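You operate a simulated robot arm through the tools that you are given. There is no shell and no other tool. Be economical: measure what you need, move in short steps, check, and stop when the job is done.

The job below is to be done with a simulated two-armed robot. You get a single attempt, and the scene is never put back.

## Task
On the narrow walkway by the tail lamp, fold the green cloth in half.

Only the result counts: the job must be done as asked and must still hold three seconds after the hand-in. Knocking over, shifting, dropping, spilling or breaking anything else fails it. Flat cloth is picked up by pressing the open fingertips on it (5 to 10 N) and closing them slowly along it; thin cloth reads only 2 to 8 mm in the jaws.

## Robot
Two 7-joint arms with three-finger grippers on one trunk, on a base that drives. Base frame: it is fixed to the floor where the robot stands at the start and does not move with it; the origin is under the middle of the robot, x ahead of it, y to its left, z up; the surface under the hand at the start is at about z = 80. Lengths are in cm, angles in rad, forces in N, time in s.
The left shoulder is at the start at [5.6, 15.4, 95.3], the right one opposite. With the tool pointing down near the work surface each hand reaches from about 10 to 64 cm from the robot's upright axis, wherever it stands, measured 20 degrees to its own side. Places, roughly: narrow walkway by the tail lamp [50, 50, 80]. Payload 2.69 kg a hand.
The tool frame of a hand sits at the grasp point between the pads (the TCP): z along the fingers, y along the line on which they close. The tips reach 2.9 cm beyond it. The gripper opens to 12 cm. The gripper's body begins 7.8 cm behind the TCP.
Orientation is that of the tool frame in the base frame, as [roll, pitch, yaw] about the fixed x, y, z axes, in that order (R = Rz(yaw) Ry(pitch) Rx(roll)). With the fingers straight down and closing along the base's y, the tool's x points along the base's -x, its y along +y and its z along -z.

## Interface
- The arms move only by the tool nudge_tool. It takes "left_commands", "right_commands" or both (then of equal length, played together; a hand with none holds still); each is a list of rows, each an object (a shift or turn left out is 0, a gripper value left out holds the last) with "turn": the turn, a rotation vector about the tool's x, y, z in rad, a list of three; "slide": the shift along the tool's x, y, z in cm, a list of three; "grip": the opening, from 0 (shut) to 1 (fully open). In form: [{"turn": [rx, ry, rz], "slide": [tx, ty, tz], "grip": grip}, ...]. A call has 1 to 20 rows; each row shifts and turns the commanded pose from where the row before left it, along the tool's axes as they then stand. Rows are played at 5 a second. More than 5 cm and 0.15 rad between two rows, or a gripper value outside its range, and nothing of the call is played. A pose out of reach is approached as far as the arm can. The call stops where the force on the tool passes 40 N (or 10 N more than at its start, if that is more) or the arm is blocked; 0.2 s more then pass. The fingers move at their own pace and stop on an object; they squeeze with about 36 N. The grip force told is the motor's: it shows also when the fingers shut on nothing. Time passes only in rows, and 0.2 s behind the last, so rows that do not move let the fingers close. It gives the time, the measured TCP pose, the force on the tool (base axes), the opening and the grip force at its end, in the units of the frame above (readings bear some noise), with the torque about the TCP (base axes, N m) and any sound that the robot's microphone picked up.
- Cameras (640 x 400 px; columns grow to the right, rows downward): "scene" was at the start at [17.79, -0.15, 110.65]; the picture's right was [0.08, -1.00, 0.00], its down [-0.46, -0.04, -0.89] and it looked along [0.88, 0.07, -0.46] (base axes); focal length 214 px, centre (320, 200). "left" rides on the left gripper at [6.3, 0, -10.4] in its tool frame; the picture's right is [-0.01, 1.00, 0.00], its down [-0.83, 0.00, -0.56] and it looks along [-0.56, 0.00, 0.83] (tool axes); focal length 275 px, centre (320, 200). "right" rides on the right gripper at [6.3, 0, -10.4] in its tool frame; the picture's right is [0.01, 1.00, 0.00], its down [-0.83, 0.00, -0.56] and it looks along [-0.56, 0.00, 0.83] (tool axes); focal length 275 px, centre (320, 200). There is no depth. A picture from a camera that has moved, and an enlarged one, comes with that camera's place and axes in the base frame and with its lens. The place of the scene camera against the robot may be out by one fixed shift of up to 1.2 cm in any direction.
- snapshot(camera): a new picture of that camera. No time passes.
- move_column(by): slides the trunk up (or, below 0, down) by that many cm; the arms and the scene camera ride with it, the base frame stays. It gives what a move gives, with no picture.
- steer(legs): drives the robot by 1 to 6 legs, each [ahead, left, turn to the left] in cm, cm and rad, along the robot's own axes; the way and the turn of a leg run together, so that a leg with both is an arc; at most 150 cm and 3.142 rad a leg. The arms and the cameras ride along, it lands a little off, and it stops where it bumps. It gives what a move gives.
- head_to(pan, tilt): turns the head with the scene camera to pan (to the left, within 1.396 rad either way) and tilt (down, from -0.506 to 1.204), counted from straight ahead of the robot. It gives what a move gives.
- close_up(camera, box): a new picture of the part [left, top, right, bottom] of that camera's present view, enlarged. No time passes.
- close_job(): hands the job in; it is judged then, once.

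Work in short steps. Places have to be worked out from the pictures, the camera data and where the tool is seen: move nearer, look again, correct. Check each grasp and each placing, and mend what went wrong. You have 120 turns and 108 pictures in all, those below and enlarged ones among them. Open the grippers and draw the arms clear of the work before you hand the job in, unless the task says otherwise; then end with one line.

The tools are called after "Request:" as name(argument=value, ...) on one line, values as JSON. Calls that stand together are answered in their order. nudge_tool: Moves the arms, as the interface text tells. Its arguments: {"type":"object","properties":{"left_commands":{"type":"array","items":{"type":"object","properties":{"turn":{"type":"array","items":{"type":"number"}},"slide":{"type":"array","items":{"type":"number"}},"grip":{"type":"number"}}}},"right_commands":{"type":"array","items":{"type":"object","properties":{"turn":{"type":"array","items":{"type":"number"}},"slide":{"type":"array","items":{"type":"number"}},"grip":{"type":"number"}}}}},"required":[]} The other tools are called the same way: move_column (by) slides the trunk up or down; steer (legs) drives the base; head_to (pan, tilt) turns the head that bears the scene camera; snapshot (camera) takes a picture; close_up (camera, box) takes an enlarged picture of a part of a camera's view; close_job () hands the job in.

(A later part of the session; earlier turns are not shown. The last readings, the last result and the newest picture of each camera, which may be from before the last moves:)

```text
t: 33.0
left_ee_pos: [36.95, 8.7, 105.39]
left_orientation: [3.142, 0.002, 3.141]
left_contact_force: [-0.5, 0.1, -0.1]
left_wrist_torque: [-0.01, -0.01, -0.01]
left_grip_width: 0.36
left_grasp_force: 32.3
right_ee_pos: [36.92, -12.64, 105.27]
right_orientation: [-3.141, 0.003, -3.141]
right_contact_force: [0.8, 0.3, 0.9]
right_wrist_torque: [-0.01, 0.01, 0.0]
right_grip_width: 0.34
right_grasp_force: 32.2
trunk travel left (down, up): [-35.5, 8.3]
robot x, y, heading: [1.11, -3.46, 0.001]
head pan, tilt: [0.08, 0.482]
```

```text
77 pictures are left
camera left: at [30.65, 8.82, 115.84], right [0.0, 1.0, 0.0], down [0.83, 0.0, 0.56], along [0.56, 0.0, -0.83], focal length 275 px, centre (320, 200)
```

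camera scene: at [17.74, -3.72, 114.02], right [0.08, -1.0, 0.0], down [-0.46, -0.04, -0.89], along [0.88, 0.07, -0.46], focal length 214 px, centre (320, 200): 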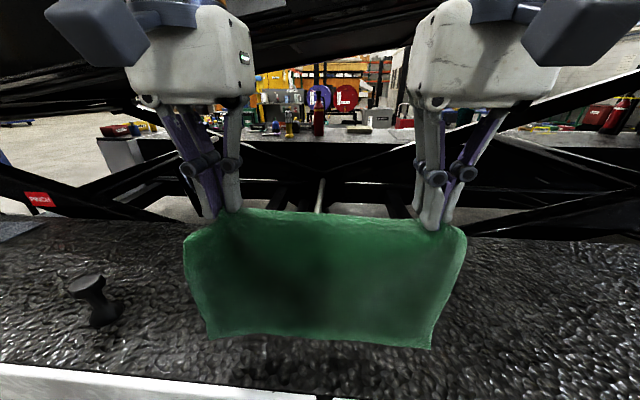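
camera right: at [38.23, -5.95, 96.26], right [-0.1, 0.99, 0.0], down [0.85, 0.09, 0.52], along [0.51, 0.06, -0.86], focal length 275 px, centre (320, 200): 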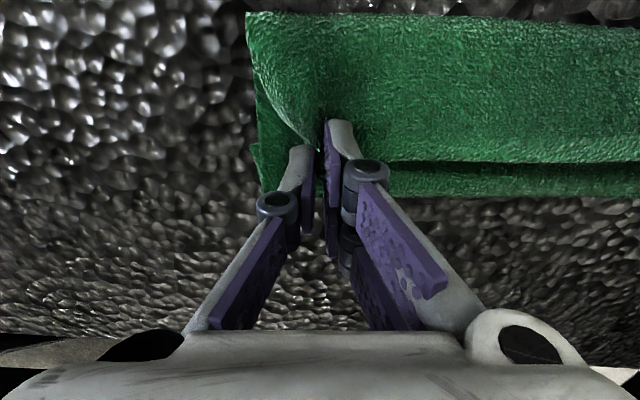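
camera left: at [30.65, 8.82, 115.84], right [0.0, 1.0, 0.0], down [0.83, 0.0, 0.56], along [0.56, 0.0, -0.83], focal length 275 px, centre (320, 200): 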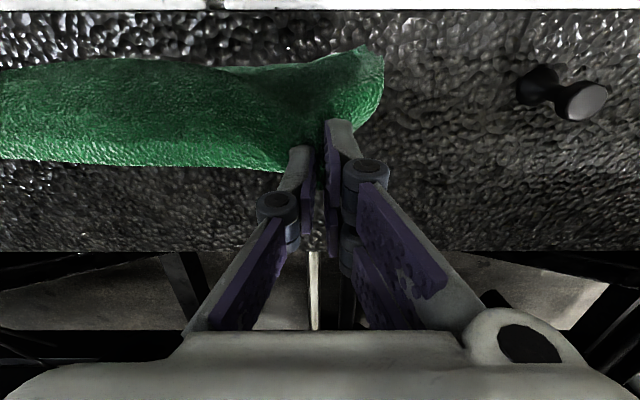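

The cloth hangs freely, with its bottom edge just at the walkway near x≈36. Now I'll lay the lower half by moving slowly forward and down on a diagonal.

Request:
nudge_tool(left_commands=[{"slide": [0, 0, 0.8]}, {"slide": [0, 0, 0.7]}, {"slide": [-0.6, 0, 0.6]}, {"slide": [-0.6, 0, 0.6]}, {"slide": [-0.6, 0, 0.6]}, {"slide": [-0.6, 0, 0.6]}, {"slide": [-0.6, 0, 0.6]}, {"slide": [-0.6, 0, 0.6]}, {"slide": [-0.6, 0, 0.6]}, {"slide": [-0.6, 0, 0.6]}, {"slide": [-0.6, 0, 0.6]}, {"slide": [-0.6, 0, 0.6]}, {"slide": [-0.6, 0, 0.6]}, {"slide": [-0.6, 0, 0.6]}, {"slide": [-0.6, 0, 0.6]}, {"slide": [-0.6, 0, 0.6]}, {"slide": [-0.6, 0, 0.6]}, {"slide": [-0.6, 0, 0.6]}, {}, {}], right_commands=[{"slide": [0, 0, 0.8]}, {"slide": [0, 0, 0.7]}, {"slide": [-0.6, 0, 0.6]}, {"slide": [-0.6, 0, 0.6]}, {"slide": [-0.6, 0, 0.6]}, {"slide": [-0.6, 0, 0.6]}, {"slide": [-0.6, 0, 0.6]}, {"slide": [-0.6, 0, 0.6]}, {"slide": [-0.6, 0, 0.6]}, {"slide": [-0.6, 0, 0.6]}, {"slide": [-0.6, 0, 0.6]}, {"slide": [-0.6, 0, 0.6]}, {"slide": [-0.6, 0, 0.6]}, {"slide": [-0.6, 0, 0.6]}, {"slide": [-0.6, 0, 0.6]}, {"slide": [-0.6, 0, 0.6]}, {"slide": [-0.6, 0, 0.6]}, {"slide": [-0.6, 0, 0.6]}, {}, {}])

Request:
snapshot(camera="scene")

Request:
snapshot(camera="left")

Request:
snapshot(camera="right")

```text
t: 37.2
left_ee_pos: [46.65, 8.9, 94.39]
left_orientation: [3.141, 0.001, -3.139]
left_contact_force: [0.4, 0.8, -0.6]
left_wrist_torque: [0.03, 0.04, -0.03]
left_grip_width: 0.31
left_grasp_force: 32.1
right_ee_pos: [46.52, -12.64, 94.2]
right_orientation: [-3.138, 0.0, 3.139]
right_contact_force: [0.0, 0.6, -0.4]
right_wrist_torque: [-0.03, 0.0, 0.0]
right_grip_width: 0.36
right_grasp_force: 32.5
trunk travel left (down, up): [-35.5, 8.3]
robot x, y, heading: [1.2, -3.67, -0.0]
head pan, tilt: [0.08, 0.482]
```

```text
76 pictures are left
camera scene: at [17.74, -3.71, 114.02], right [0.08, -1.0, 0.0], down [-0.46, -0.04, -0.89], along [0.88, 0.07, -0.46], focal length 214 px, centre (320, 200)
```

scene: 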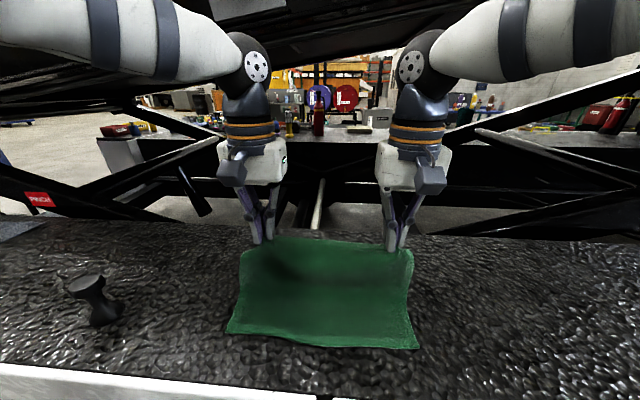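

```text
75 pictures are left
camera left: at [40.24, 8.82, 104.81], right [0.0, 1.0, 0.0], down [0.83, 0.0, 0.56], along [0.56, 0.0, -0.83], focal length 275 px, centre (320, 200)
```

left: 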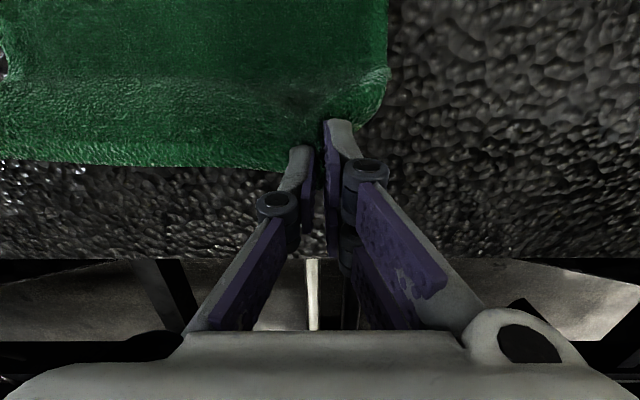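

```text
74 pictures are left
camera right: at [40.25, -12.56, 104.66], right [-0.01, 1.0, 0.0], down [0.83, 0.01, 0.56], along [0.56, 0.0, -0.83], focal length 275 px, centre (320, 200)
```

right: 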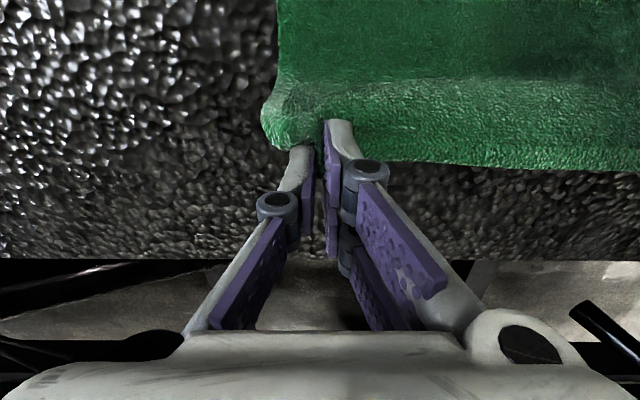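

The near half lies flat, with its near edge straight at x≈36.7, and the far half hangs from the hands at x≈46.6. Now I'll tilt the fingers forward and start the arc back over, stopping part-way to check.

Request:
nudge_tool(left_commands=[{"slide": [-0.6, 0, 0.85]}, {"slide": [-0.6, 0, 0.85]}, {"turn": [0, -0.1, 0]}, {"turn": [0, -0.1, 0]}, {"turn": [0, -0.1, 0]}, {"turn": [0, -0.1, 0]}, {"turn": [0, -0.1, 0]}, {"slide": [1.14, 0, -0.35]}, {"slide": [1.14, 0, -0.35]}, {"slide": [1.14, 0, -0.35]}, {"slide": [1.14, 0, -0.35]}, {"slide": [1.12, 0, 0.035]}, {"slide": [1.12, 0, 0.035]}, {"slide": [1.12, 0, 0.035]}, {}], right_commands=[{"slide": [-0.6, 0, 0.85]}, {"slide": [-0.6, 0, 0.85]}, {"turn": [0, -0.1, 0]}, {"turn": [0, -0.1, 0]}, {"turn": [0, -0.1, 0]}, {"turn": [0, -0.1, 0]}, {"turn": [0, -0.1, 0]}, {"slide": [1.2, 0, -0.38]}, {"slide": [1.2, 0, -0.38]}, {"slide": [1.2, 0, -0.38]}, {"slide": [1.2, 0, -0.38]}, {"slide": [1.18, 0, 0]}, {"slide": [1.18, 0, 0]}, {"slide": [1.18, 0, 0]}, {}])

Request:
snapshot(camera="scene")

Request:
snapshot(camera="left")

Request:
snapshot(camera="right")

```text
t: 40.4
left_ee_pos: [40.38, 8.83, 89.83]
left_orientation: [3.141, 0.5, -3.14]
left_contact_force: [-0.7, -0.5, -0.3]
left_wrist_torque: [0.03, -0.02, -0.03]
left_grip_width: 0.35
left_grasp_force: 33.6
right_ee_pos: [39.64, -12.59, 89.65]
right_orientation: [-3.141, 0.503, -3.14]
right_contact_force: [0.4, 0.2, 0.2]
right_wrist_torque: [0.02, 0.0, 0.02]
right_grip_width: 0.35
right_grasp_force: 31.8
trunk travel left (down, up): [-35.5, 8.3]
robot x, y, heading: [0.99, -3.31, 0.003]
head pan, tilt: [0.08, 0.482]
```

```text
73 pictures are left
camera scene: at [17.75, -3.71, 114.02], right [0.08, -1.0, 0.0], down [-0.46, -0.04, -0.89], along [0.88, 0.07, -0.46], focal length 214 px, centre (320, 200)
```

scene: 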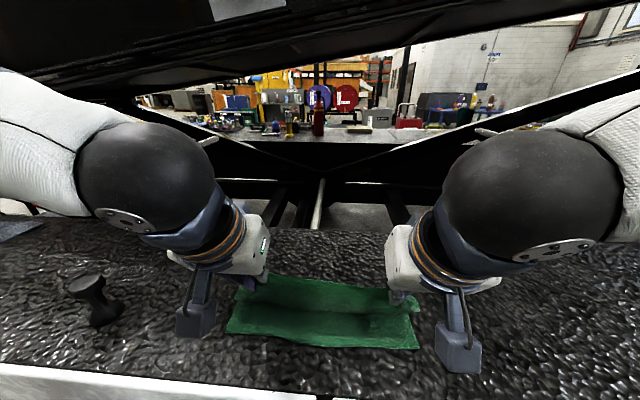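

```text
72 pictures are left
camera left: at [29.73, 8.86, 96.01], right [0.0, 1.0, 0.0], down [0.46, 0.0, 0.89], along [0.89, 0.0, -0.46], focal length 275 px, centre (320, 200)
```

left: 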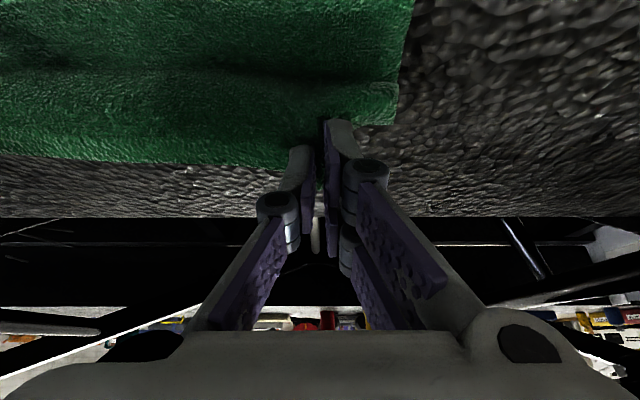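

```text
71 pictures are left
camera right: at [29.16, -12.58, 95.95], right [0.0, 1.0, 0.0], down [0.46, 0.0, 0.89], along [0.89, 0.0, -0.46], focal length 275 px, centre (320, 200)
```

right: 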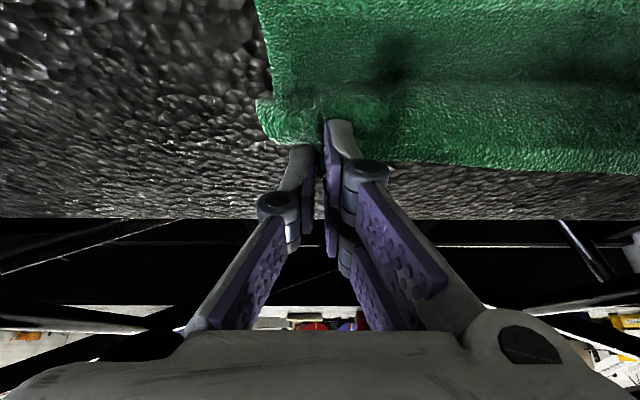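

Before going further, I need to know where the crease is, so I'll enlarge the scene view.

Request:
close_up(camera="scene", box=[210, 250, 440, 370])

Request:
close_up(camera="right", box=[220, 0, 460, 200])

```text
2.78 times, centred on (325, 310) of scene
camera zoom: at [17.75, -3.71, 114.02], right [0.08, -1.0, 0.0], down [-0.46, -0.04, -0.89], along [0.88, 0.07, -0.46], focal length 597 px, centre (306, -106)
```

zoom: 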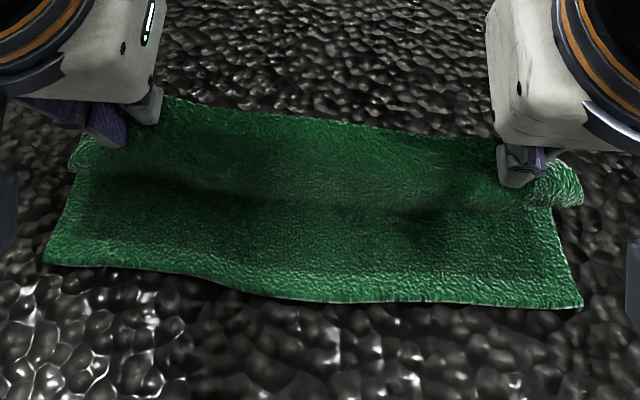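

```text
2.00 times, centred on (340, 100) of right
camera zoom: at [29.16, -12.58, 95.95], right [0.0, 1.0, 0.0], down [0.46, 0.0, 0.89], along [0.89, 0.0, -0.46], focal length 551 px, centre (280, 400)
```

zoom: 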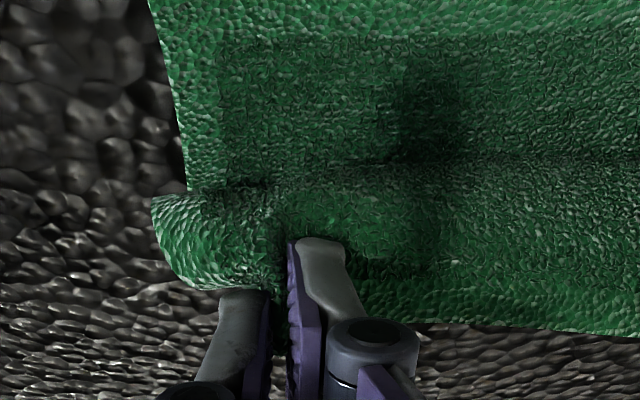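

The near half is flat, but the hanging part sagged and drew the crease in to about x≈45.7. Soft cloth is better laid on a 1:1 diagonal (as far down as back) than on a circle. I'll take the hands back up and forward to pull the fold line out again.

Request:
nudge_tool(left_commands=[{"slide": [-1.3, 0, 0.23]}, {"slide": [-1.3, 0, 0.23]}, {"slide": [-1.3, 0, 0.23]}, {"slide": [-1.3, 0, 0.23]}, {"slide": [-1.3, 0, 0.23]}, {"slide": [-1.3, 0, 0.23]}, {}, {}], right_commands=[{"slide": [-1.45, 0, 0.13]}, {"slide": [-1.45, 0, 0.13]}, {"slide": [-1.45, 0, 0.13]}, {"slide": [-1.45, 0, 0.13]}, {"slide": [-1.45, 0, 0.13]}, {"slide": [-1.45, 0, 0.13]}, {}, {}])

Request:
close_up(camera="scene", box=[210, 220, 440, 370])

Request:
snapshot(camera="right")

```text
t: 42.2
left_ee_pos: [47.98, 8.89, 92.46]
left_orientation: [-3.14, 0.5, -3.14]
left_contact_force: [0.7, 0.5, 0.5]
left_wrist_torque: [0.03, 0.01, 0.02]
left_grip_width: 0.37
left_grasp_force: 33.2
right_ee_pos: [47.68, -12.49, 93.36]
right_orientation: [-3.14, 0.502, -3.14]
right_contact_force: [-1.1, 1.9, -1.1]
right_wrist_torque: [0.04, 0.03, 0.02]
right_grip_width: 0.34
right_grasp_force: 32.8
trunk travel left (down, up): [-35.5, 8.3]
robot x, y, heading: [1.02, -3.92, 0.004]
head pan, tilt: [0.08, 0.482]
```

```text
2.67 times, centred on (325, 295) of scene
camera zoom: at [17.74, -3.71, 114.02], right [0.08, -1.0, 0.0], down [-0.46, -0.04, -0.89], along [0.88, 0.07, -0.46], focal length 572 px, centre (307, -53)
```

zoom: 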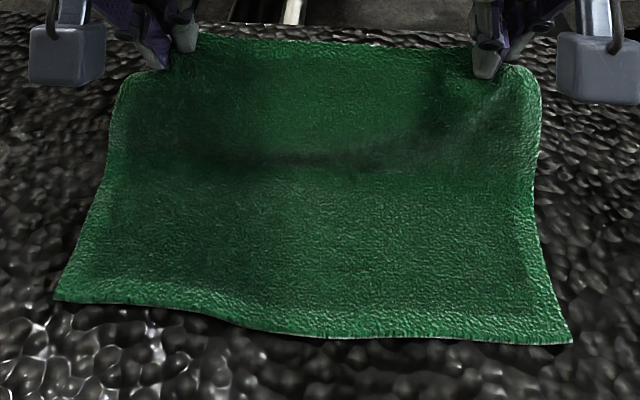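

```text
67 pictures are left
camera right: at [37.17, -12.56, 99.45], right [-0.01, 1.0, 0.0], down [0.46, 0.01, 0.89], along [0.89, 0.0, -0.46], focal length 275 px, centre (320, 200)
```

right: 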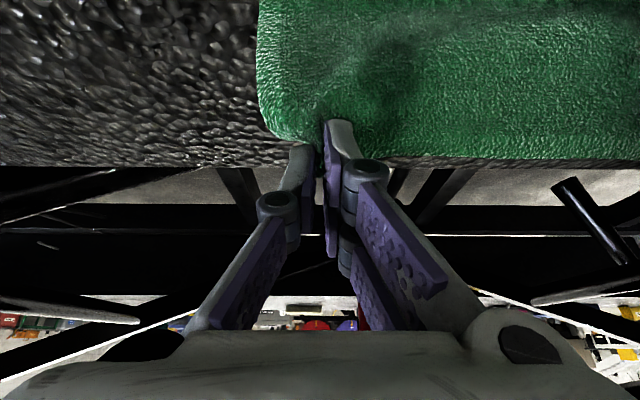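

The near edge hasn't moved (x≈36.7), and the crease is now at x≈48, which is the true middle. Now I'll lay the far half back on a slow 1:1 diagonal, stopping just short to check.

Request:
nudge_tool(left_commands=[{"slide": [0.66, 0, -0.36]}, {"slide": [0.66, 0, -0.36]}, {"slide": [0.92, 0, 0.227]}, {"slide": [0.92, 0, 0.227]}, {"slide": [0.92, 0, 0.227]}, {"slide": [0.92, 0, 0.227]}, {"slide": [0.92, 0, 0.227]}, {"slide": [0.92, 0, 0.227]}, {"slide": [0.92, 0, 0.227]}, {"slide": [0.92, 0, 0.227]}, {"slide": [0.92, 0, 0.227]}, {}, {}], right_commands=[{"slide": [0.66, 0, -0.36]}, {"slide": [0.66, 0, -0.36]}, {"slide": [0.976, 0, 0.265]}, {"slide": [0.976, 0, 0.265]}, {"slide": [0.976, 0, 0.265]}, {"slide": [0.976, 0, 0.265]}, {"slide": [0.976, 0, 0.265]}, {"slide": [0.976, 0, 0.265]}, {"slide": [0.976, 0, 0.265]}, {"slide": [0.976, 0, 0.265]}, {"slide": [0.976, 0, 0.265]}, {}, {}])

Request:
close_up(camera="scene", box=[210, 220, 440, 370])

Request:
snapshot(camera="right")

Request:
snapshot(camera="left")

```text
t: 45.0
left_ee_pos: [40.02, 8.85, 86.65]
left_orientation: [3.14, 0.501, -3.139]
left_contact_force: [0.3, -0.7, -0.8]
left_wrist_torque: [-0.01, 0.0, 0.02]
left_grip_width: 0.33
left_grasp_force: 32.3
right_ee_pos: [39.7, -12.62, 86.93]
right_orientation: [-3.138, 0.504, -3.14]
right_contact_force: [-0.6, 0.3, 0.5]
right_wrist_torque: [-0.03, 0.03, 0.02]
right_grip_width: 0.35
right_grasp_force: 32.4
trunk travel left (down, up): [-35.5, 8.3]
robot x, y, heading: [1.13, -3.9, -0.001]
head pan, tilt: [0.08, 0.482]
```

```text
2.67 times, centred on (325, 295) of scene
camera zoom: at [17.74, -3.71, 114.02], right [0.08, -1.0, 0.0], down [-0.46, -0.04, -0.89], along [0.88, 0.07, -0.46], focal length 572 px, centre (307, -53)
```

zoom: 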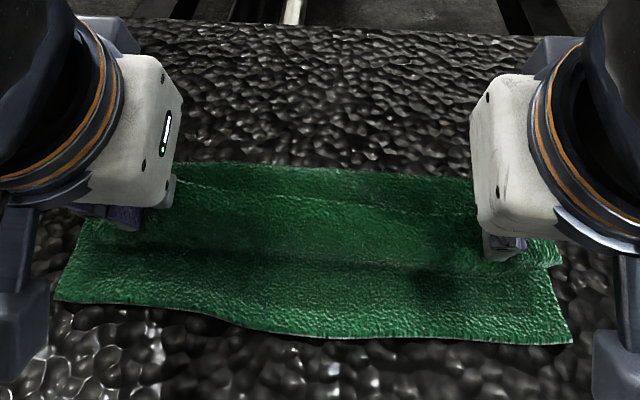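

```text
65 pictures are left
camera right: at [29.17, -12.59, 93.12], right [0.0, 1.0, 0.0], down [0.46, 0.01, 0.89], along [0.89, 0.0, -0.46], focal length 275 px, centre (320, 200)
```

right: 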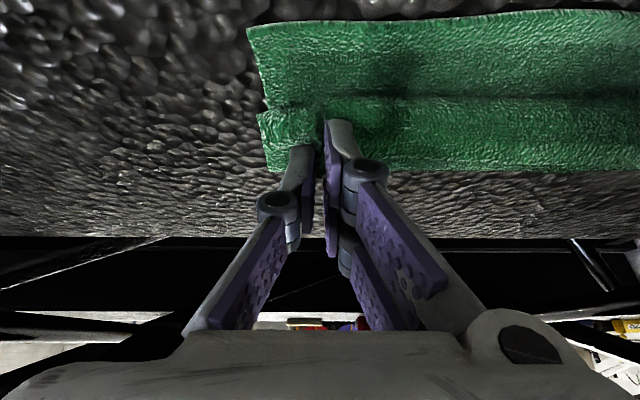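

```text
64 pictures are left
camera left: at [29.47, 8.74, 92.79], right [0.0, 1.0, 0.0], down [0.46, 0.0, 0.89], along [0.89, 0.0, -0.46], focal length 275 px, centre (320, 200)
```

left: 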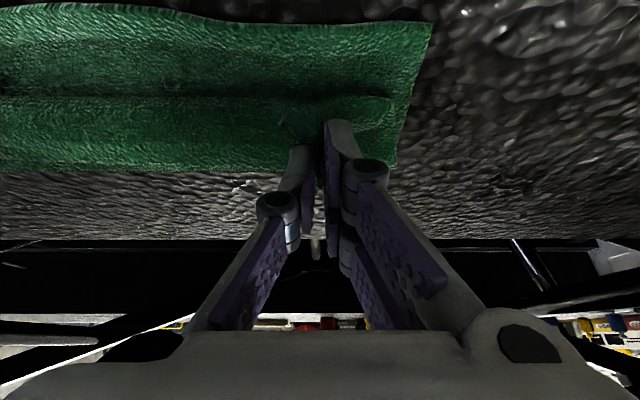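

The fold line now sits at x≈47 and the layers lie the right way round. The tips are at about x=41, 4 cm up. I'll finish the lay-down, moving back slightly faster than down.

Request:
nudge_tool(left_commands=[{"slide": [1.03, 0, 0.01]}, {"slide": [1.03, 0, 0.01]}, {"slide": [1.03, 0, 0.01]}, {"slide": [0.77, 0, 0.375]}, {"slide": [0.77, 0, 0.375]}, {}, {}], right_commands=[{"slide": [1.165, 0, 0.05]}, {"slide": [1.165, 0, 0.05]}, {"slide": [1.165, 0, 0.05]}, {"slide": [0.8, 0, 0.42]}, {"slide": [0.8, 0, 0.42]}, {}, {}])

Request:
close_up(camera="scene", box=[210, 220, 440, 370])

Request:
snapshot(camera="right")

Request:
snapshot(camera="left")

```text
t: 46.6
left_ee_pos: [36.62, 8.64, 83.76]
left_orientation: [-3.141, 0.499, -3.141]
left_contact_force: [-0.1, 1.0, 2.6]
left_wrist_torque: [0.1, 0.02, 0.01]
left_grip_width: 0.39
left_grasp_force: 33.6
left hand out of reach, approached as far as the arm can: row 5
right_ee_pos: [35.74, -12.52, 83.68]
right_orientation: [-3.141, 0.505, -3.141]
right_contact_force: [2.0, 0.5, 7.7]
right_wrist_torque: [0.06, -0.1, 0.04]
right_grip_width: 0.34
right_grasp_force: 32.4
trunk travel left (down, up): [-35.5, 8.3]
robot x, y, heading: [1.01, -3.57, -0.002]
head pan, tilt: [0.08, 0.482]
```

```text
2.67 times, centred on (325, 295) of scene
camera zoom: at [17.72, -3.7, 114.03], right [0.08, -1.0, 0.0], down [-0.46, -0.04, -0.89], along [0.88, 0.07, -0.46], focal length 572 px, centre (307, -53)
```

zoom: 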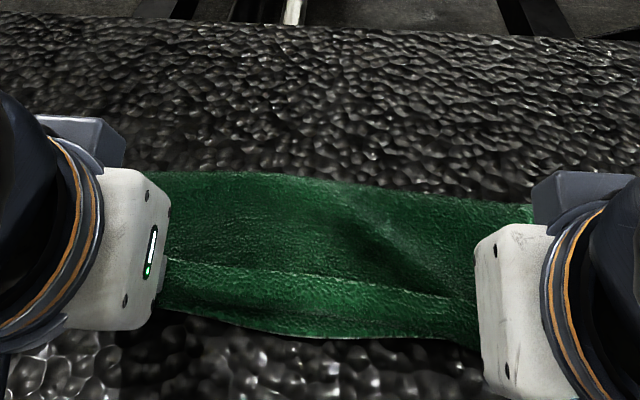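

```text
62 pictures are left
camera right: at [25.16, -12.55, 89.74], right [0.0, 1.0, 0.0], down [0.46, 0.0, 0.89], along [0.89, 0.0, -0.46], focal length 275 px, centre (320, 200)
```

right: 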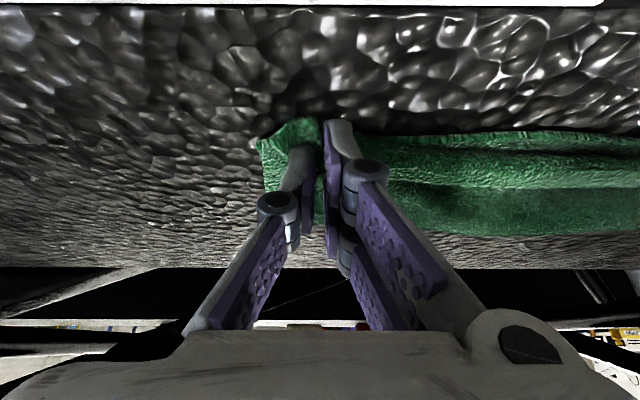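

```text
61 pictures are left
camera left: at [26.01, 8.63, 90.05], right [0.0, 1.0, 0.0], down [0.46, 0.0, 0.89], along [0.89, 0.0, -0.46], focal length 275 px, centre (320, 200)
```

left: 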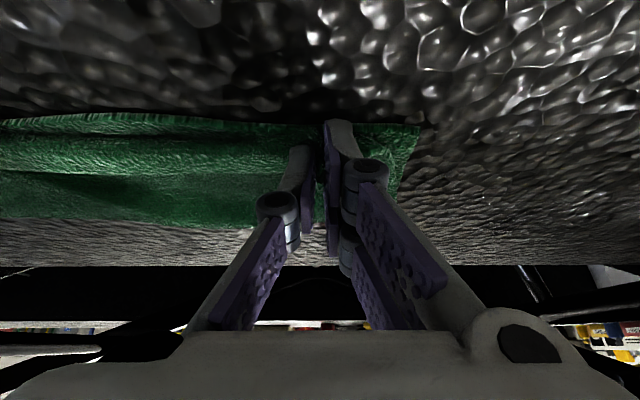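

Both hands are down in contact (right 7.7 N), with the corners over the near edge. I'll ease off slightly, open the fingers, and draw back along the fingers' axis.

Request:
nudge_tool(left_commands=[{"grip": 0.05}, {"grip": 0.1}, {"grip": 0.15}, {"grip": 0.2}, {}, {"slide": [0, 0, -0.8]}, {"slide": [0, 0, -1]}, {"slide": [0, 0, -1.5]}, {"slide": [0, 0, -2]}, {"slide": [0, 0, -2]}, {"slide": [0, 0, -2]}, {}], right_commands=[{"grip": 0.05, "slide": [-0.02, 0, -0.05]}, {"grip": 0.1}, {"grip": 0.15}, {"grip": 0.2}, {}, {"slide": [0, 0, -0.8]}, {"slide": [0, 0, -1]}, {"slide": [0, 0, -1.5]}, {"slide": [0, 0, -2]}, {"slide": [0, 0, -2]}, {"slide": [0, 0, -2]}, {}])

Request:
snapshot(camera="scene")

Request:
snapshot(camera="left")

Request:
snapshot(camera="right")

```text
t: 49.2
left_ee_pos: [32.63, 8.52, 92.2]
left_orientation: [-3.141, 0.501, -3.139]
left_contact_force: [-0.4, 0.7, 1.0]
left_wrist_torque: [0.03, -0.01, -0.01]
left_grip_width: 2.41
left_grasp_force: 0.1
left hand out of reach, approached as far as the arm can: row 7
right_ee_pos: [31.24, -12.69, 91.95]
right_orientation: [3.141, 0.503, -3.14]
right_contact_force: [-1.6, 0.2, 0.0]
right_wrist_torque: [0.01, 0.01, -0.03]
right_grip_width: 2.38
right_grasp_force: 0.1
trunk travel left (down, up): [-35.5, 8.3]
robot x, y, heading: [1.2, -3.74, 0.001]
head pan, tilt: [0.08, 0.482]
```

```text
60 pictures are left
camera scene: at [17.75, -3.71, 114.02], right [0.08, -1.0, 0.0], down [-0.46, -0.04, -0.89], along [0.88, 0.07, -0.46], focal length 214 px, centre (320, 200)
```

scene: 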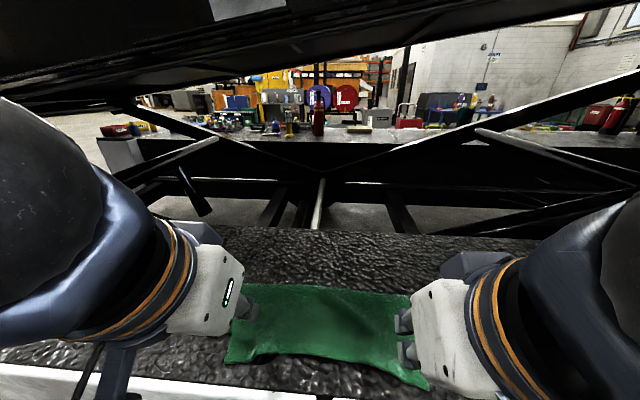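

```text
59 pictures are left
camera left: at [22.0, 8.54, 98.34], right [0.0, 1.0, 0.0], down [0.46, 0.0, 0.89], along [0.89, 0.0, -0.46], focal length 275 px, centre (320, 200)
```

left: 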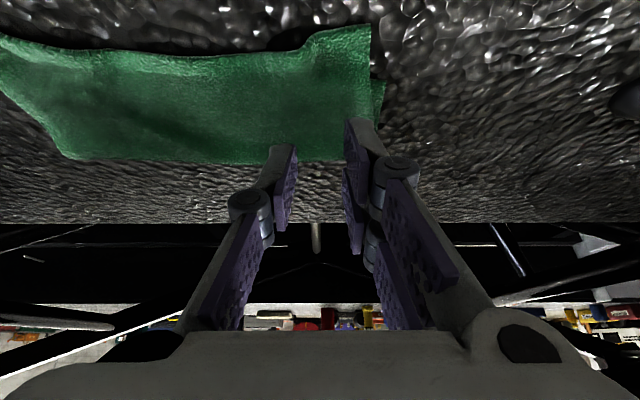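

```text
58 pictures are left
camera right: at [20.65, -12.61, 98.02], right [0.0, 1.0, 0.0], down [0.46, 0.01, 0.89], along [0.89, 0.0, -0.46], focal length 275 px, centre (320, 200)
```

right: 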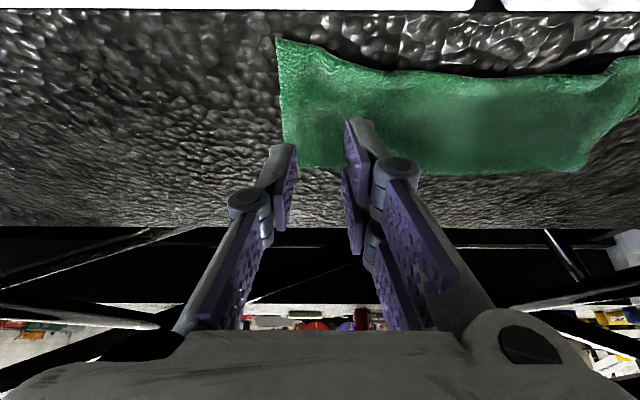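

The cloth is released and the flaps unrolled neatly towards the near edge. I'll move the hands up and outward to get a clear view.

Request:
nudge_tool(left_commands=[{"slide": [-1, 1.5, -1.5]}, {"slide": [-1, 1.5, -1.5]}, {"slide": [-1, 1.5, -1.5]}, {"slide": [-1, 1.5, -1.5]}, {"slide": [-1, 1.5, -1.5]}, {"slide": [-1, 1.5, -1.5]}, {}], right_commands=[{"slide": [-1, -1.5, -1.5]}, {"slide": [-1, -1.5, -1.5]}, {"slide": [-1, -1.5, -1.5]}, {"slide": [-1, -1.5, -1.5]}, {"slide": [-1, -1.5, -1.5]}, {"slide": [-1, -1.5, -1.5]}, {}])

Request:
head_to(pan=0, tilt=0.9)

Request:
snapshot(camera="scene")

Request:
snapshot(camera="left")

Request:
snapshot(camera="right")

```text
t: 50.8
left_ee_pos: [33.25, 17.57, 102.75]
left_orientation: [-3.141, 0.501, -3.141]
left_contact_force: [0.3, 0.9, -0.5]
left_wrist_torque: [0.01, 0.0, -0.02]
left_grip_width: 2.4
left_grasp_force: 0.1
right_ee_pos: [32.2, -21.57, 102.65]
right_orientation: [-3.139, 0.502, -3.139]
right_contact_force: [0.6, 0.8, 0.6]
right_wrist_torque: [-0.02, 0.0, 0.0]
right_grip_width: 2.41
right_grasp_force: 0.1
trunk travel left (down, up): [-35.5, 8.3]
robot x, y, heading: [1.08, -3.79, -0.0]
head pan, tilt: [0.08, 0.482]
```

```text
t: 51.7
left_ee_pos: [33.24, 17.52, 102.75]
left_orientation: [3.141, 0.501, 3.141]
left_contact_force: [-0.2, 0.9, -0.1]
left_wrist_torque: [-0.01, 0.02, 0.02]
left_grip_width: 2.43
left_grasp_force: 0.2
right_ee_pos: [32.25, -21.55, 102.67]
right_orientation: [-3.139, 0.502, -3.14]
right_contact_force: [0.7, 0.5, 0.1]
right_wrist_torque: [0.05, 0.01, -0.02]
right_grip_width: 2.38
right_grasp_force: 0.1
trunk travel left (down, up): [-35.5, 8.3]
robot x, y, heading: [1.58, -3.48, 0.002]
head pan, tilt: [0.0, 0.901]
```

```text
57 pictures are left
camera scene: at [16.19, -4.45, 110.48], right [0.0, -1.0, 0.0], down [-0.78, 0.0, -0.62], along [0.62, 0.0, -0.78], focal length 214 px, centre (320, 200)
```

scene: 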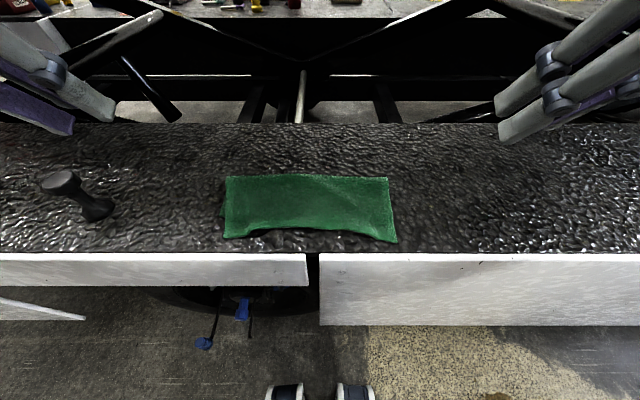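

```text
56 pictures are left
camera left: at [22.71, 17.57, 108.94], right [0.0, 1.0, 0.0], down [0.46, 0.0, 0.89], along [0.89, 0.0, -0.46], focal length 275 px, centre (320, 200)
```

left: 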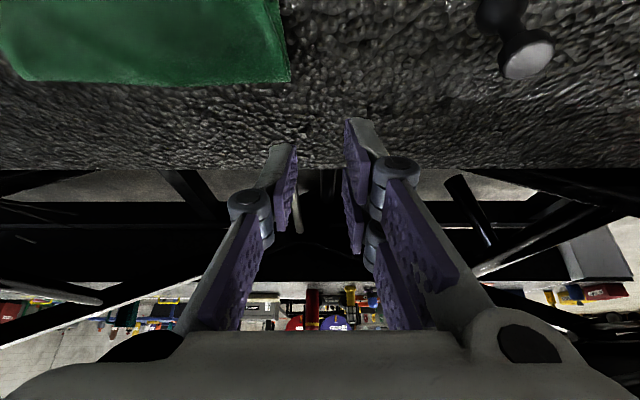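

```text
55 pictures are left
camera right: at [21.68, -21.53, 108.79], right [0.0, 1.0, 0.0], down [0.46, 0.01, 0.89], along [0.89, 0.0, -0.46], focal length 275 px, centre (320, 200)
```

right: 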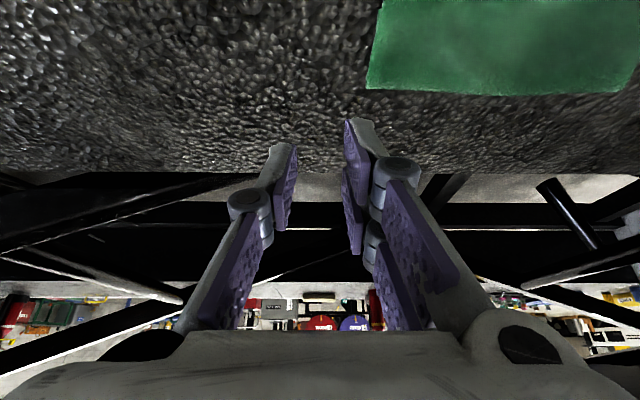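

A beautiful view of a folded rectangle. I'll zoom in to check the edges and layers.

Request:
close_up(camera="scene", box=[205, 155, 415, 260])

```text
3.05 times, centred on (310, 208) of scene
camera zoom: at [16.19, -4.45, 110.48], right [0.0, -1.0, 0.0], down [-0.78, 0.0, -0.62], along [0.62, 0.0, -0.78], focal length 654 px, centre (350, 177)
```

zoom: 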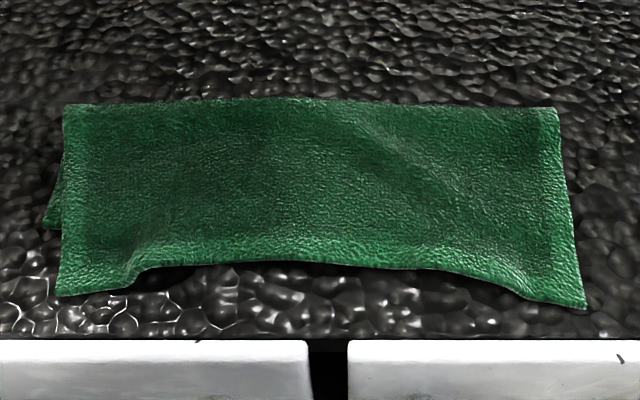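

The fold is good but lopsided: the top layer's corners reach x≈32.3, while the bottom's near edge is at about 36.6. I'll re-grip the top layer where it overhangs (single layer there) and lay it again. First I'll back off a little and bring both hands upright above those corners.

Request:
steer(legs=[[-5, 0, 0]])

Request:
nudge_tool(left_commands=[{"turn": [0, 0.1, 0], "grip": 0.18}, {"turn": [0, 0.1, 0]}, {"turn": [0, 0.1, 0]}, {"turn": [0, 0.1, 0]}, {"turn": [0, 0.1, 0]}, {}], right_commands=[{"turn": [0, 0.1, 0], "grip": 0.18}, {"turn": [0, 0.1, 0]}, {"turn": [0, 0.1, 0]}, {"turn": [0, 0.1, 0]}, {"turn": [0, 0.1, 0]}, {}])

```text
t: 52.6
left_ee_pos: [28.39, 17.5, 102.84]
left_orientation: [-3.141, 0.502, -3.139]
left_contact_force: [-0.4, -0.7, 0.4]
left_wrist_torque: [-0.03, 0.0, -0.03]
left_grip_width: 2.42
left_grasp_force: 0.1
right_ee_pos: [27.21, -21.6, 102.67]
right_orientation: [-3.14, 0.503, -3.138]
right_contact_force: [0.4, -1.1, 0.6]
right_wrist_torque: [-0.02, -0.04, 0.02]
right_grip_width: 2.4
right_grasp_force: 0.1
trunk travel left (down, up): [-35.5, 8.3]
robot x, y, heading: [-3.41, -3.76, 0.005]
head pan, tilt: [0.0, 0.901]
```

```text
t: 54.0
left_ee_pos: [28.3, 17.59, 102.77]
left_orientation: [3.141, -0.001, -3.139]
left_contact_force: [-0.1, 0.2, -0.1]
left_wrist_torque: [0.02, -0.01, 0.02]
left_grip_width: 2.14
left_grasp_force: 0.1
right_ee_pos: [27.26, -21.66, 102.77]
right_orientation: [-3.14, 0.002, -3.14]
right_contact_force: [0.1, 0.3, 0.2]
right_wrist_torque: [0.03, 0.03, -0.01]
right_grip_width: 2.15
right_grasp_force: 0.0
trunk travel left (down, up): [-35.5, 8.3]
robot x, y, heading: [-3.6, -3.79, -0.002]
head pan, tilt: [0.0, 0.901]
```

Both hands are upright. I'll move them above the overhanging corners at z≈87 and look.

Request:
nudge_tool(left_commands=[{"slide": [-1.1, -1.72, 3.1]}, {"slide": [-1.1, -1.72, 3.1]}, {"slide": [-1.1, -1.72, 3.1]}, {"slide": [-1.1, -1.72, 3.1]}, {"slide": [-1.1, -1.72, 3.1]}, {}], right_commands=[{"slide": [-1.22, 1.55, 3.1]}, {"slide": [-1.22, 1.55, 3.1]}, {"slide": [-1.22, 1.55, 3.1]}, {"slide": [-1.22, 1.55, 3.1]}, {"slide": [-1.22, 1.55, 3.1]}, {}])

Request:
snapshot(camera="left")

Request:
snapshot(camera="right")

```text
t: 55.4
left_ee_pos: [33.79, 8.92, 87.21]
left_orientation: [-3.141, 0.003, -3.139]
left_contact_force: [0.3, 0.6, -1.1]
left_wrist_torque: [0.01, -0.02, 0.0]
left_grip_width: 2.14
left_grasp_force: 0.1
right_ee_pos: [33.17, -13.71, 87.11]
right_orientation: [-3.141, 0.003, 3.141]
right_contact_force: [-0.8, -0.5, -0.5]
right_wrist_torque: [-0.02, -0.01, 0.0]
right_grip_width: 2.16
right_grasp_force: 0.2
trunk travel left (down, up): [-35.5, 8.3]
robot x, y, heading: [-3.67, -3.48, 0.003]
head pan, tilt: [0.0, 0.901]
```

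```text
53 pictures are left
camera left: at [27.41, 8.94, 97.66], right [0.0, 1.0, 0.0], down [0.83, 0.0, 0.56], along [0.56, 0.0, -0.83], focal length 275 px, centre (320, 200)
```

left: 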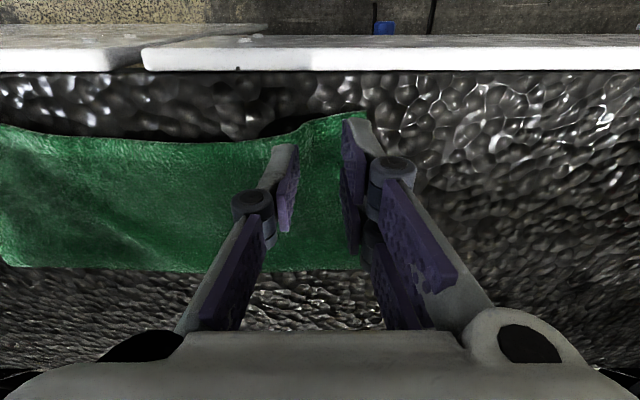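

```text
52 pictures are left
camera right: at [26.84, -13.7, 97.55], right [-0.01, 1.0, 0.0], down [0.83, 0.01, 0.56], along [0.56, 0.0, -0.83], focal length 275 px, centre (320, 200)
```

right: 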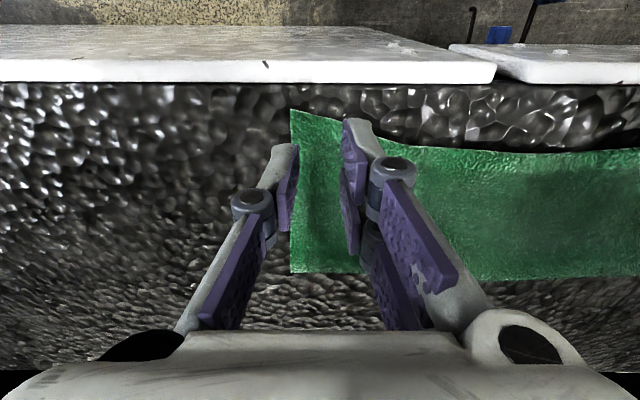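

The hands are well placed over the single-layer overhang. I'll nudge each slightly inward on its corner and go down to contact.

Request:
nudge_tool(left_commands=[{"slide": [0, 0.3, 1.2]}, {"slide": [0, 0, 1.2]}, {"slide": [0, 0, 0.9]}, {"slide": [0, 0, 0.4]}, {}], right_commands=[{"slide": [0, 0.5, 1.2]}, {"slide": [0, 0, 1.2]}, {"slide": [0, 0, 0.8]}, {"slide": [0, 0, 0.4]}, {}])

```text
t: 56.6
left_ee_pos: [33.96, 9.17, 83.46]
left_orientation: [-3.141, 0.001, -3.14]
left_contact_force: [0.3, 0.1, 0.5]
left_wrist_torque: [-0.02, -0.03, -0.01]
left_grip_width: 2.17
left_grasp_force: 0.1
right_ee_pos: [33.23, -13.32, 83.55]
right_orientation: [3.141, 0.001, -3.139]
right_contact_force: [-0.4, -0.6, -0.3]
right_wrist_torque: [0.0, -0.01, -0.02]
right_grip_width: 2.17
right_grasp_force: 0.0
trunk travel left (down, up): [-35.5, 8.3]
robot x, y, heading: [-4.02, -3.44, -0.004]
head pan, tilt: [0.0, 0.901]
```

No contact yet, so I'll go down in small steps.

Request:
nudge_tool(left_commands=[{"slide": [0, 0, 0.2]}, {"slide": [0, 0, 0.1]}, {}], right_commands=[{"slide": [0, 0, 0.2]}, {"slide": [0, 0, 0.15]}, {}])

```text
t: 57.4
left_ee_pos: [33.89, 9.41, 83.21]
left_orientation: [3.141, 0.003, -3.14]
left_contact_force: [1.3, -1.1, 2.4]
left_wrist_torque: [-0.02, -0.07, -0.06]
left_grip_width: 2.12
left_grasp_force: 0.1
right_ee_pos: [33.28, -13.43, 83.13]
right_orientation: [-3.138, 0.003, -3.14]
right_contact_force: [0.6, 0.1, 2.3]
right_wrist_torque: [0.04, 0.03, -0.01]
right_grip_width: 2.18
right_grasp_force: 0.1
trunk travel left (down, up): [-35.5, 8.3]
robot x, y, heading: [-3.92, -3.33, 0.001]
head pan, tilt: [0.0, 0.901]
```

Contact is at about 2.4 N on each. I'll press a little more.

Request:
nudge_tool(left_commands=[{"slide": [0, 0, 0.09]}, {}], right_commands=[{"slide": [0, 0, 0.09]}, {}])

```text
t: 58.0
left_ee_pos: [33.94, 9.19, 83.36]
left_orientation: [3.14, 0.003, -3.141]
left_contact_force: [2.7, -0.2, 4.0]
left_wrist_torque: [0.01, -0.1, -0.04]
left_grip_width: 2.14
left_grasp_force: 0.1
right_ee_pos: [33.26, -13.34, 83.01]
right_orientation: [-3.14, 0.004, -3.141]
right_contact_force: [-1.8, 0.1, 5.0]
right_wrist_torque: [0.06, 0.01, 0.02]
right_grip_width: 2.17
right_grasp_force: 0.1
trunk travel left (down, up): [-35.5, 8.3]
robot x, y, heading: [-3.62, -3.36, -0.001]
head pan, tilt: [0.0, 0.901]
```

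A touch more force, then a slow close.

Request:
nudge_tool(left_commands=[{"slide": [0, 0, 0.05]}, {}, {"grip": 0.16}, {"grip": 0.14}, {"grip": 0.12}, {"grip": 0.1}, {"grip": 0.08}, {"grip": 0.06}, {"grip": 0.04}, {"grip": 0.02}, {"grip": 0}, {}, {}], right_commands=[{"slide": [0, 0, 0.04]}, {}, {"grip": 0.16}, {"grip": 0.14}, {"grip": 0.12}, {"grip": 0.1}, {"grip": 0.08}, {"grip": 0.06}, {"grip": 0.04}, {"grip": 0.02}, {"grip": 0}, {}, {}])

Request:
snapshot(camera="left")

Request:
snapshot(camera="right")

```text
t: 60.8
left_ee_pos: [33.95, 9.27, 83.06]
left_orientation: [3.141, 0.002, -3.139]
left_contact_force: [-0.9, 0.4, 1.9]
left_wrist_torque: [0.0, -0.01, 0.06]
left_grip_width: 0.31
left_grasp_force: 31.9
right_ee_pos: [33.4, -13.37, 83.0]
right_orientation: [-3.141, 0.001, -3.14]
right_contact_force: [1.1, 1.6, 2.2]
right_wrist_torque: [0.03, 0.04, -0.01]
right_grip_width: 0.22
right_grasp_force: 31.6
trunk travel left (down, up): [-35.5, 8.3]
robot x, y, heading: [-4.23, -3.56, 0.004]
head pan, tilt: [0.0, 0.901]
```

```text
51 pictures are left
camera left: at [27.51, 9.31, 93.59], right [0.0, 1.0, 0.0], down [0.83, 0.0, 0.56], along [0.56, 0.0, -0.83], focal length 275 px, centre (320, 200)
```

left: 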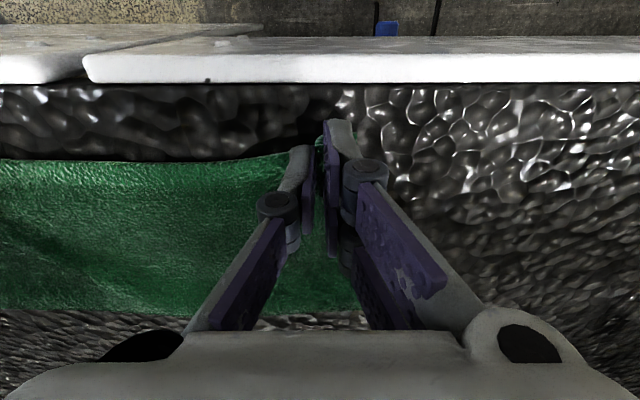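

```text
50 pictures are left
camera right: at [27.07, -13.32, 93.54], right [-0.01, 1.0, 0.0], down [0.83, 0.01, 0.56], along [0.56, 0.0, -0.83], focal length 275 px, centre (320, 200)
```

right: 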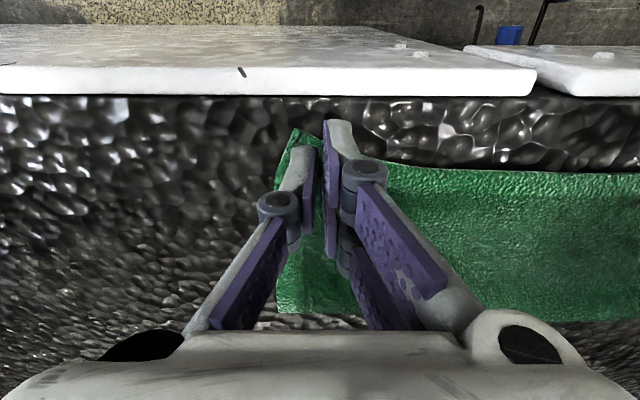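

Both jaws hold cloth (3.1 and 2.2 mm). I'll peel the top layer up and forward along the reverse diagonal until it hangs over the middle line.

Request:
nudge_tool(left_commands=[{"slide": [0, 0, -0.8]}, {"slide": [-0.7, 0, -0.8]}, {"slide": [-1, 0, -0.8]}, {"slide": [-1, 0, -0.8]}, {"slide": [-1, 0, -0.8]}, {"slide": [-1, 0, -0.8]}, {"slide": [-1, 0, -0.8]}, {"slide": [-1, 0, -0.8]}, {"slide": [-1.2, 0, -0.8]}, {"slide": [-1.2, 0, -0.8]}, {"slide": [-1.2, 0, -0.8]}, {"slide": [-1.2, 0, -0.8]}, {"slide": [-1.2, 0, -0.6]}, {"slide": [-1.4, 0, 0]}, {}, {}], right_commands=[{"slide": [0, 0, -0.8]}, {"slide": [-0.7, 0, -0.8]}, {"slide": [-1, 0, -0.8]}, {"slide": [-1, 0, -0.8]}, {"slide": [-1, 0, -0.8]}, {"slide": [-1, 0, -0.8]}, {"slide": [-1, 0, -0.8]}, {"slide": [-1, 0, -0.8]}, {"slide": [-1.2, 0, -0.8]}, {"slide": [-1.2, 0, -0.8]}, {"slide": [-1.3, 0, -0.8]}, {"slide": [-1.3, 0, -0.8]}, {"slide": [-1.3, 0, -0.6]}, {"slide": [-1.6, 0, 0]}, {}, {}])

Request:
snapshot(camera="scene")

Request:
snapshot(camera="left")

Request:
snapshot(camera="right")

```text
t: 64.2
left_ee_pos: [47.95, 9.2, 93.3]
left_orientation: [-3.141, 0.002, -3.138]
left_contact_force: [0.3, -0.2, -0.7]
left_wrist_torque: [-0.01, 0.01, -0.03]
left_grip_width: 0.3
left_grasp_force: 32.1
right_ee_pos: [47.96, -13.36, 93.52]
right_orientation: [-3.138, 0.001, -3.141]
right_contact_force: [0.6, -0.5, 0.0]
right_wrist_torque: [0.01, -0.01, -0.02]
right_grip_width: 0.13
right_grasp_force: 30.8
trunk travel left (down, up): [-35.5, 8.3]
robot x, y, heading: [-4.12, -3.76, 0.005]
head pan, tilt: [0.0, 0.901]
```

```text
49 pictures are left
camera scene: at [11.23, -4.45, 110.47], right [0.0, -1.0, 0.0], down [-0.78, 0.0, -0.62], along [0.62, 0.0, -0.78], focal length 214 px, centre (320, 200)
```

scene: 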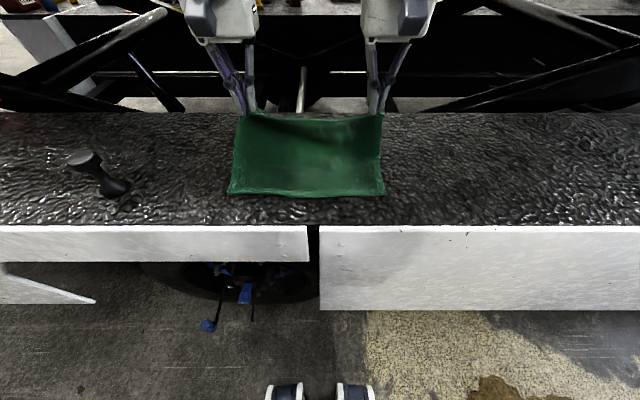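

```text
48 pictures are left
camera left: at [41.57, 9.29, 103.81], right [0.0, 1.0, 0.0], down [0.83, 0.0, 0.56], along [0.56, 0.0, -0.83], focal length 275 px, centre (320, 200)
```

left: 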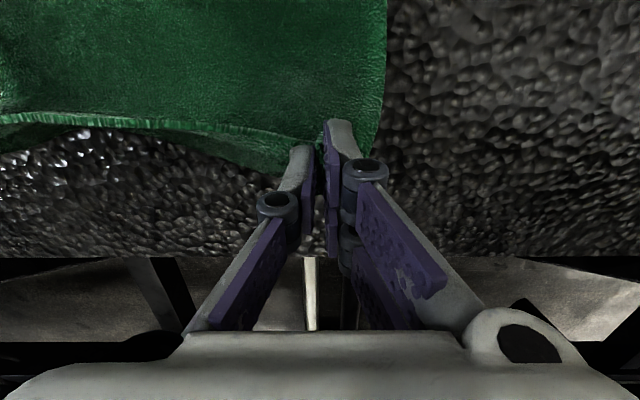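

```text
47 pictures are left
camera right: at [41.62, -13.36, 103.91], right [-0.01, 1.0, 0.0], down [0.83, 0.01, 0.56], along [0.56, 0.0, -0.83], focal length 275 px, centre (320, 200)
```

right: 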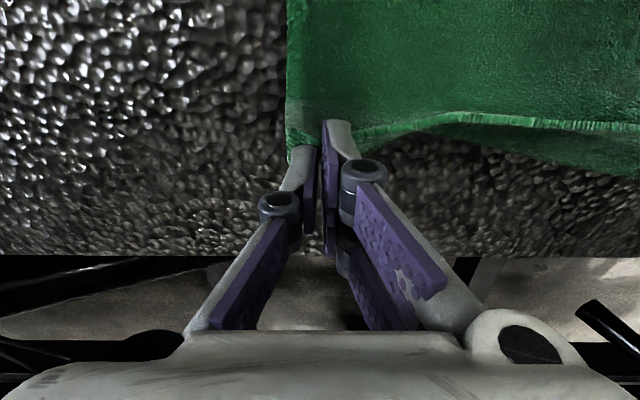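

Both hands still hold, though the right grip is thinning (1.3 mm), so I'll be gentle. I'll check the bottom layer and fold line in close-up.

Request:
close_up(camera="scene", box=[210, 95, 410, 215])

Request:
close_up(camera="right", box=[260, 60, 400, 180])

```text
3.20 times, centred on (310, 155) of scene
camera zoom: at [11.23, -4.45, 110.47], right [0.0, -1.0, 0.0], down [-0.78, 0.0, -0.62], along [0.62, 0.0, -0.78], focal length 686 px, centre (352, 344)
```

zoom: 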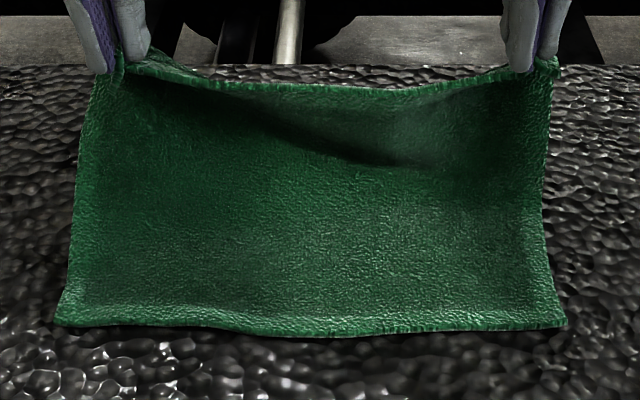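

```text
3.33 times, centred on (330, 120) of right
camera zoom: at [41.62, -13.36, 103.91], right [-0.01, 1.0, 0.0], down [0.83, 0.01, 0.56], along [0.56, 0.0, -0.83], focal length 918 px, centre (287, 467)
```

zoom: 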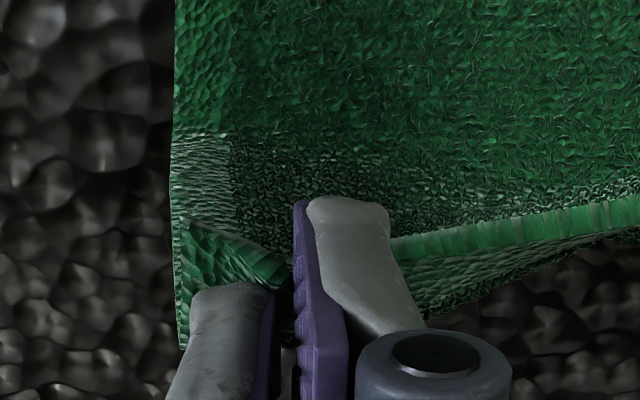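

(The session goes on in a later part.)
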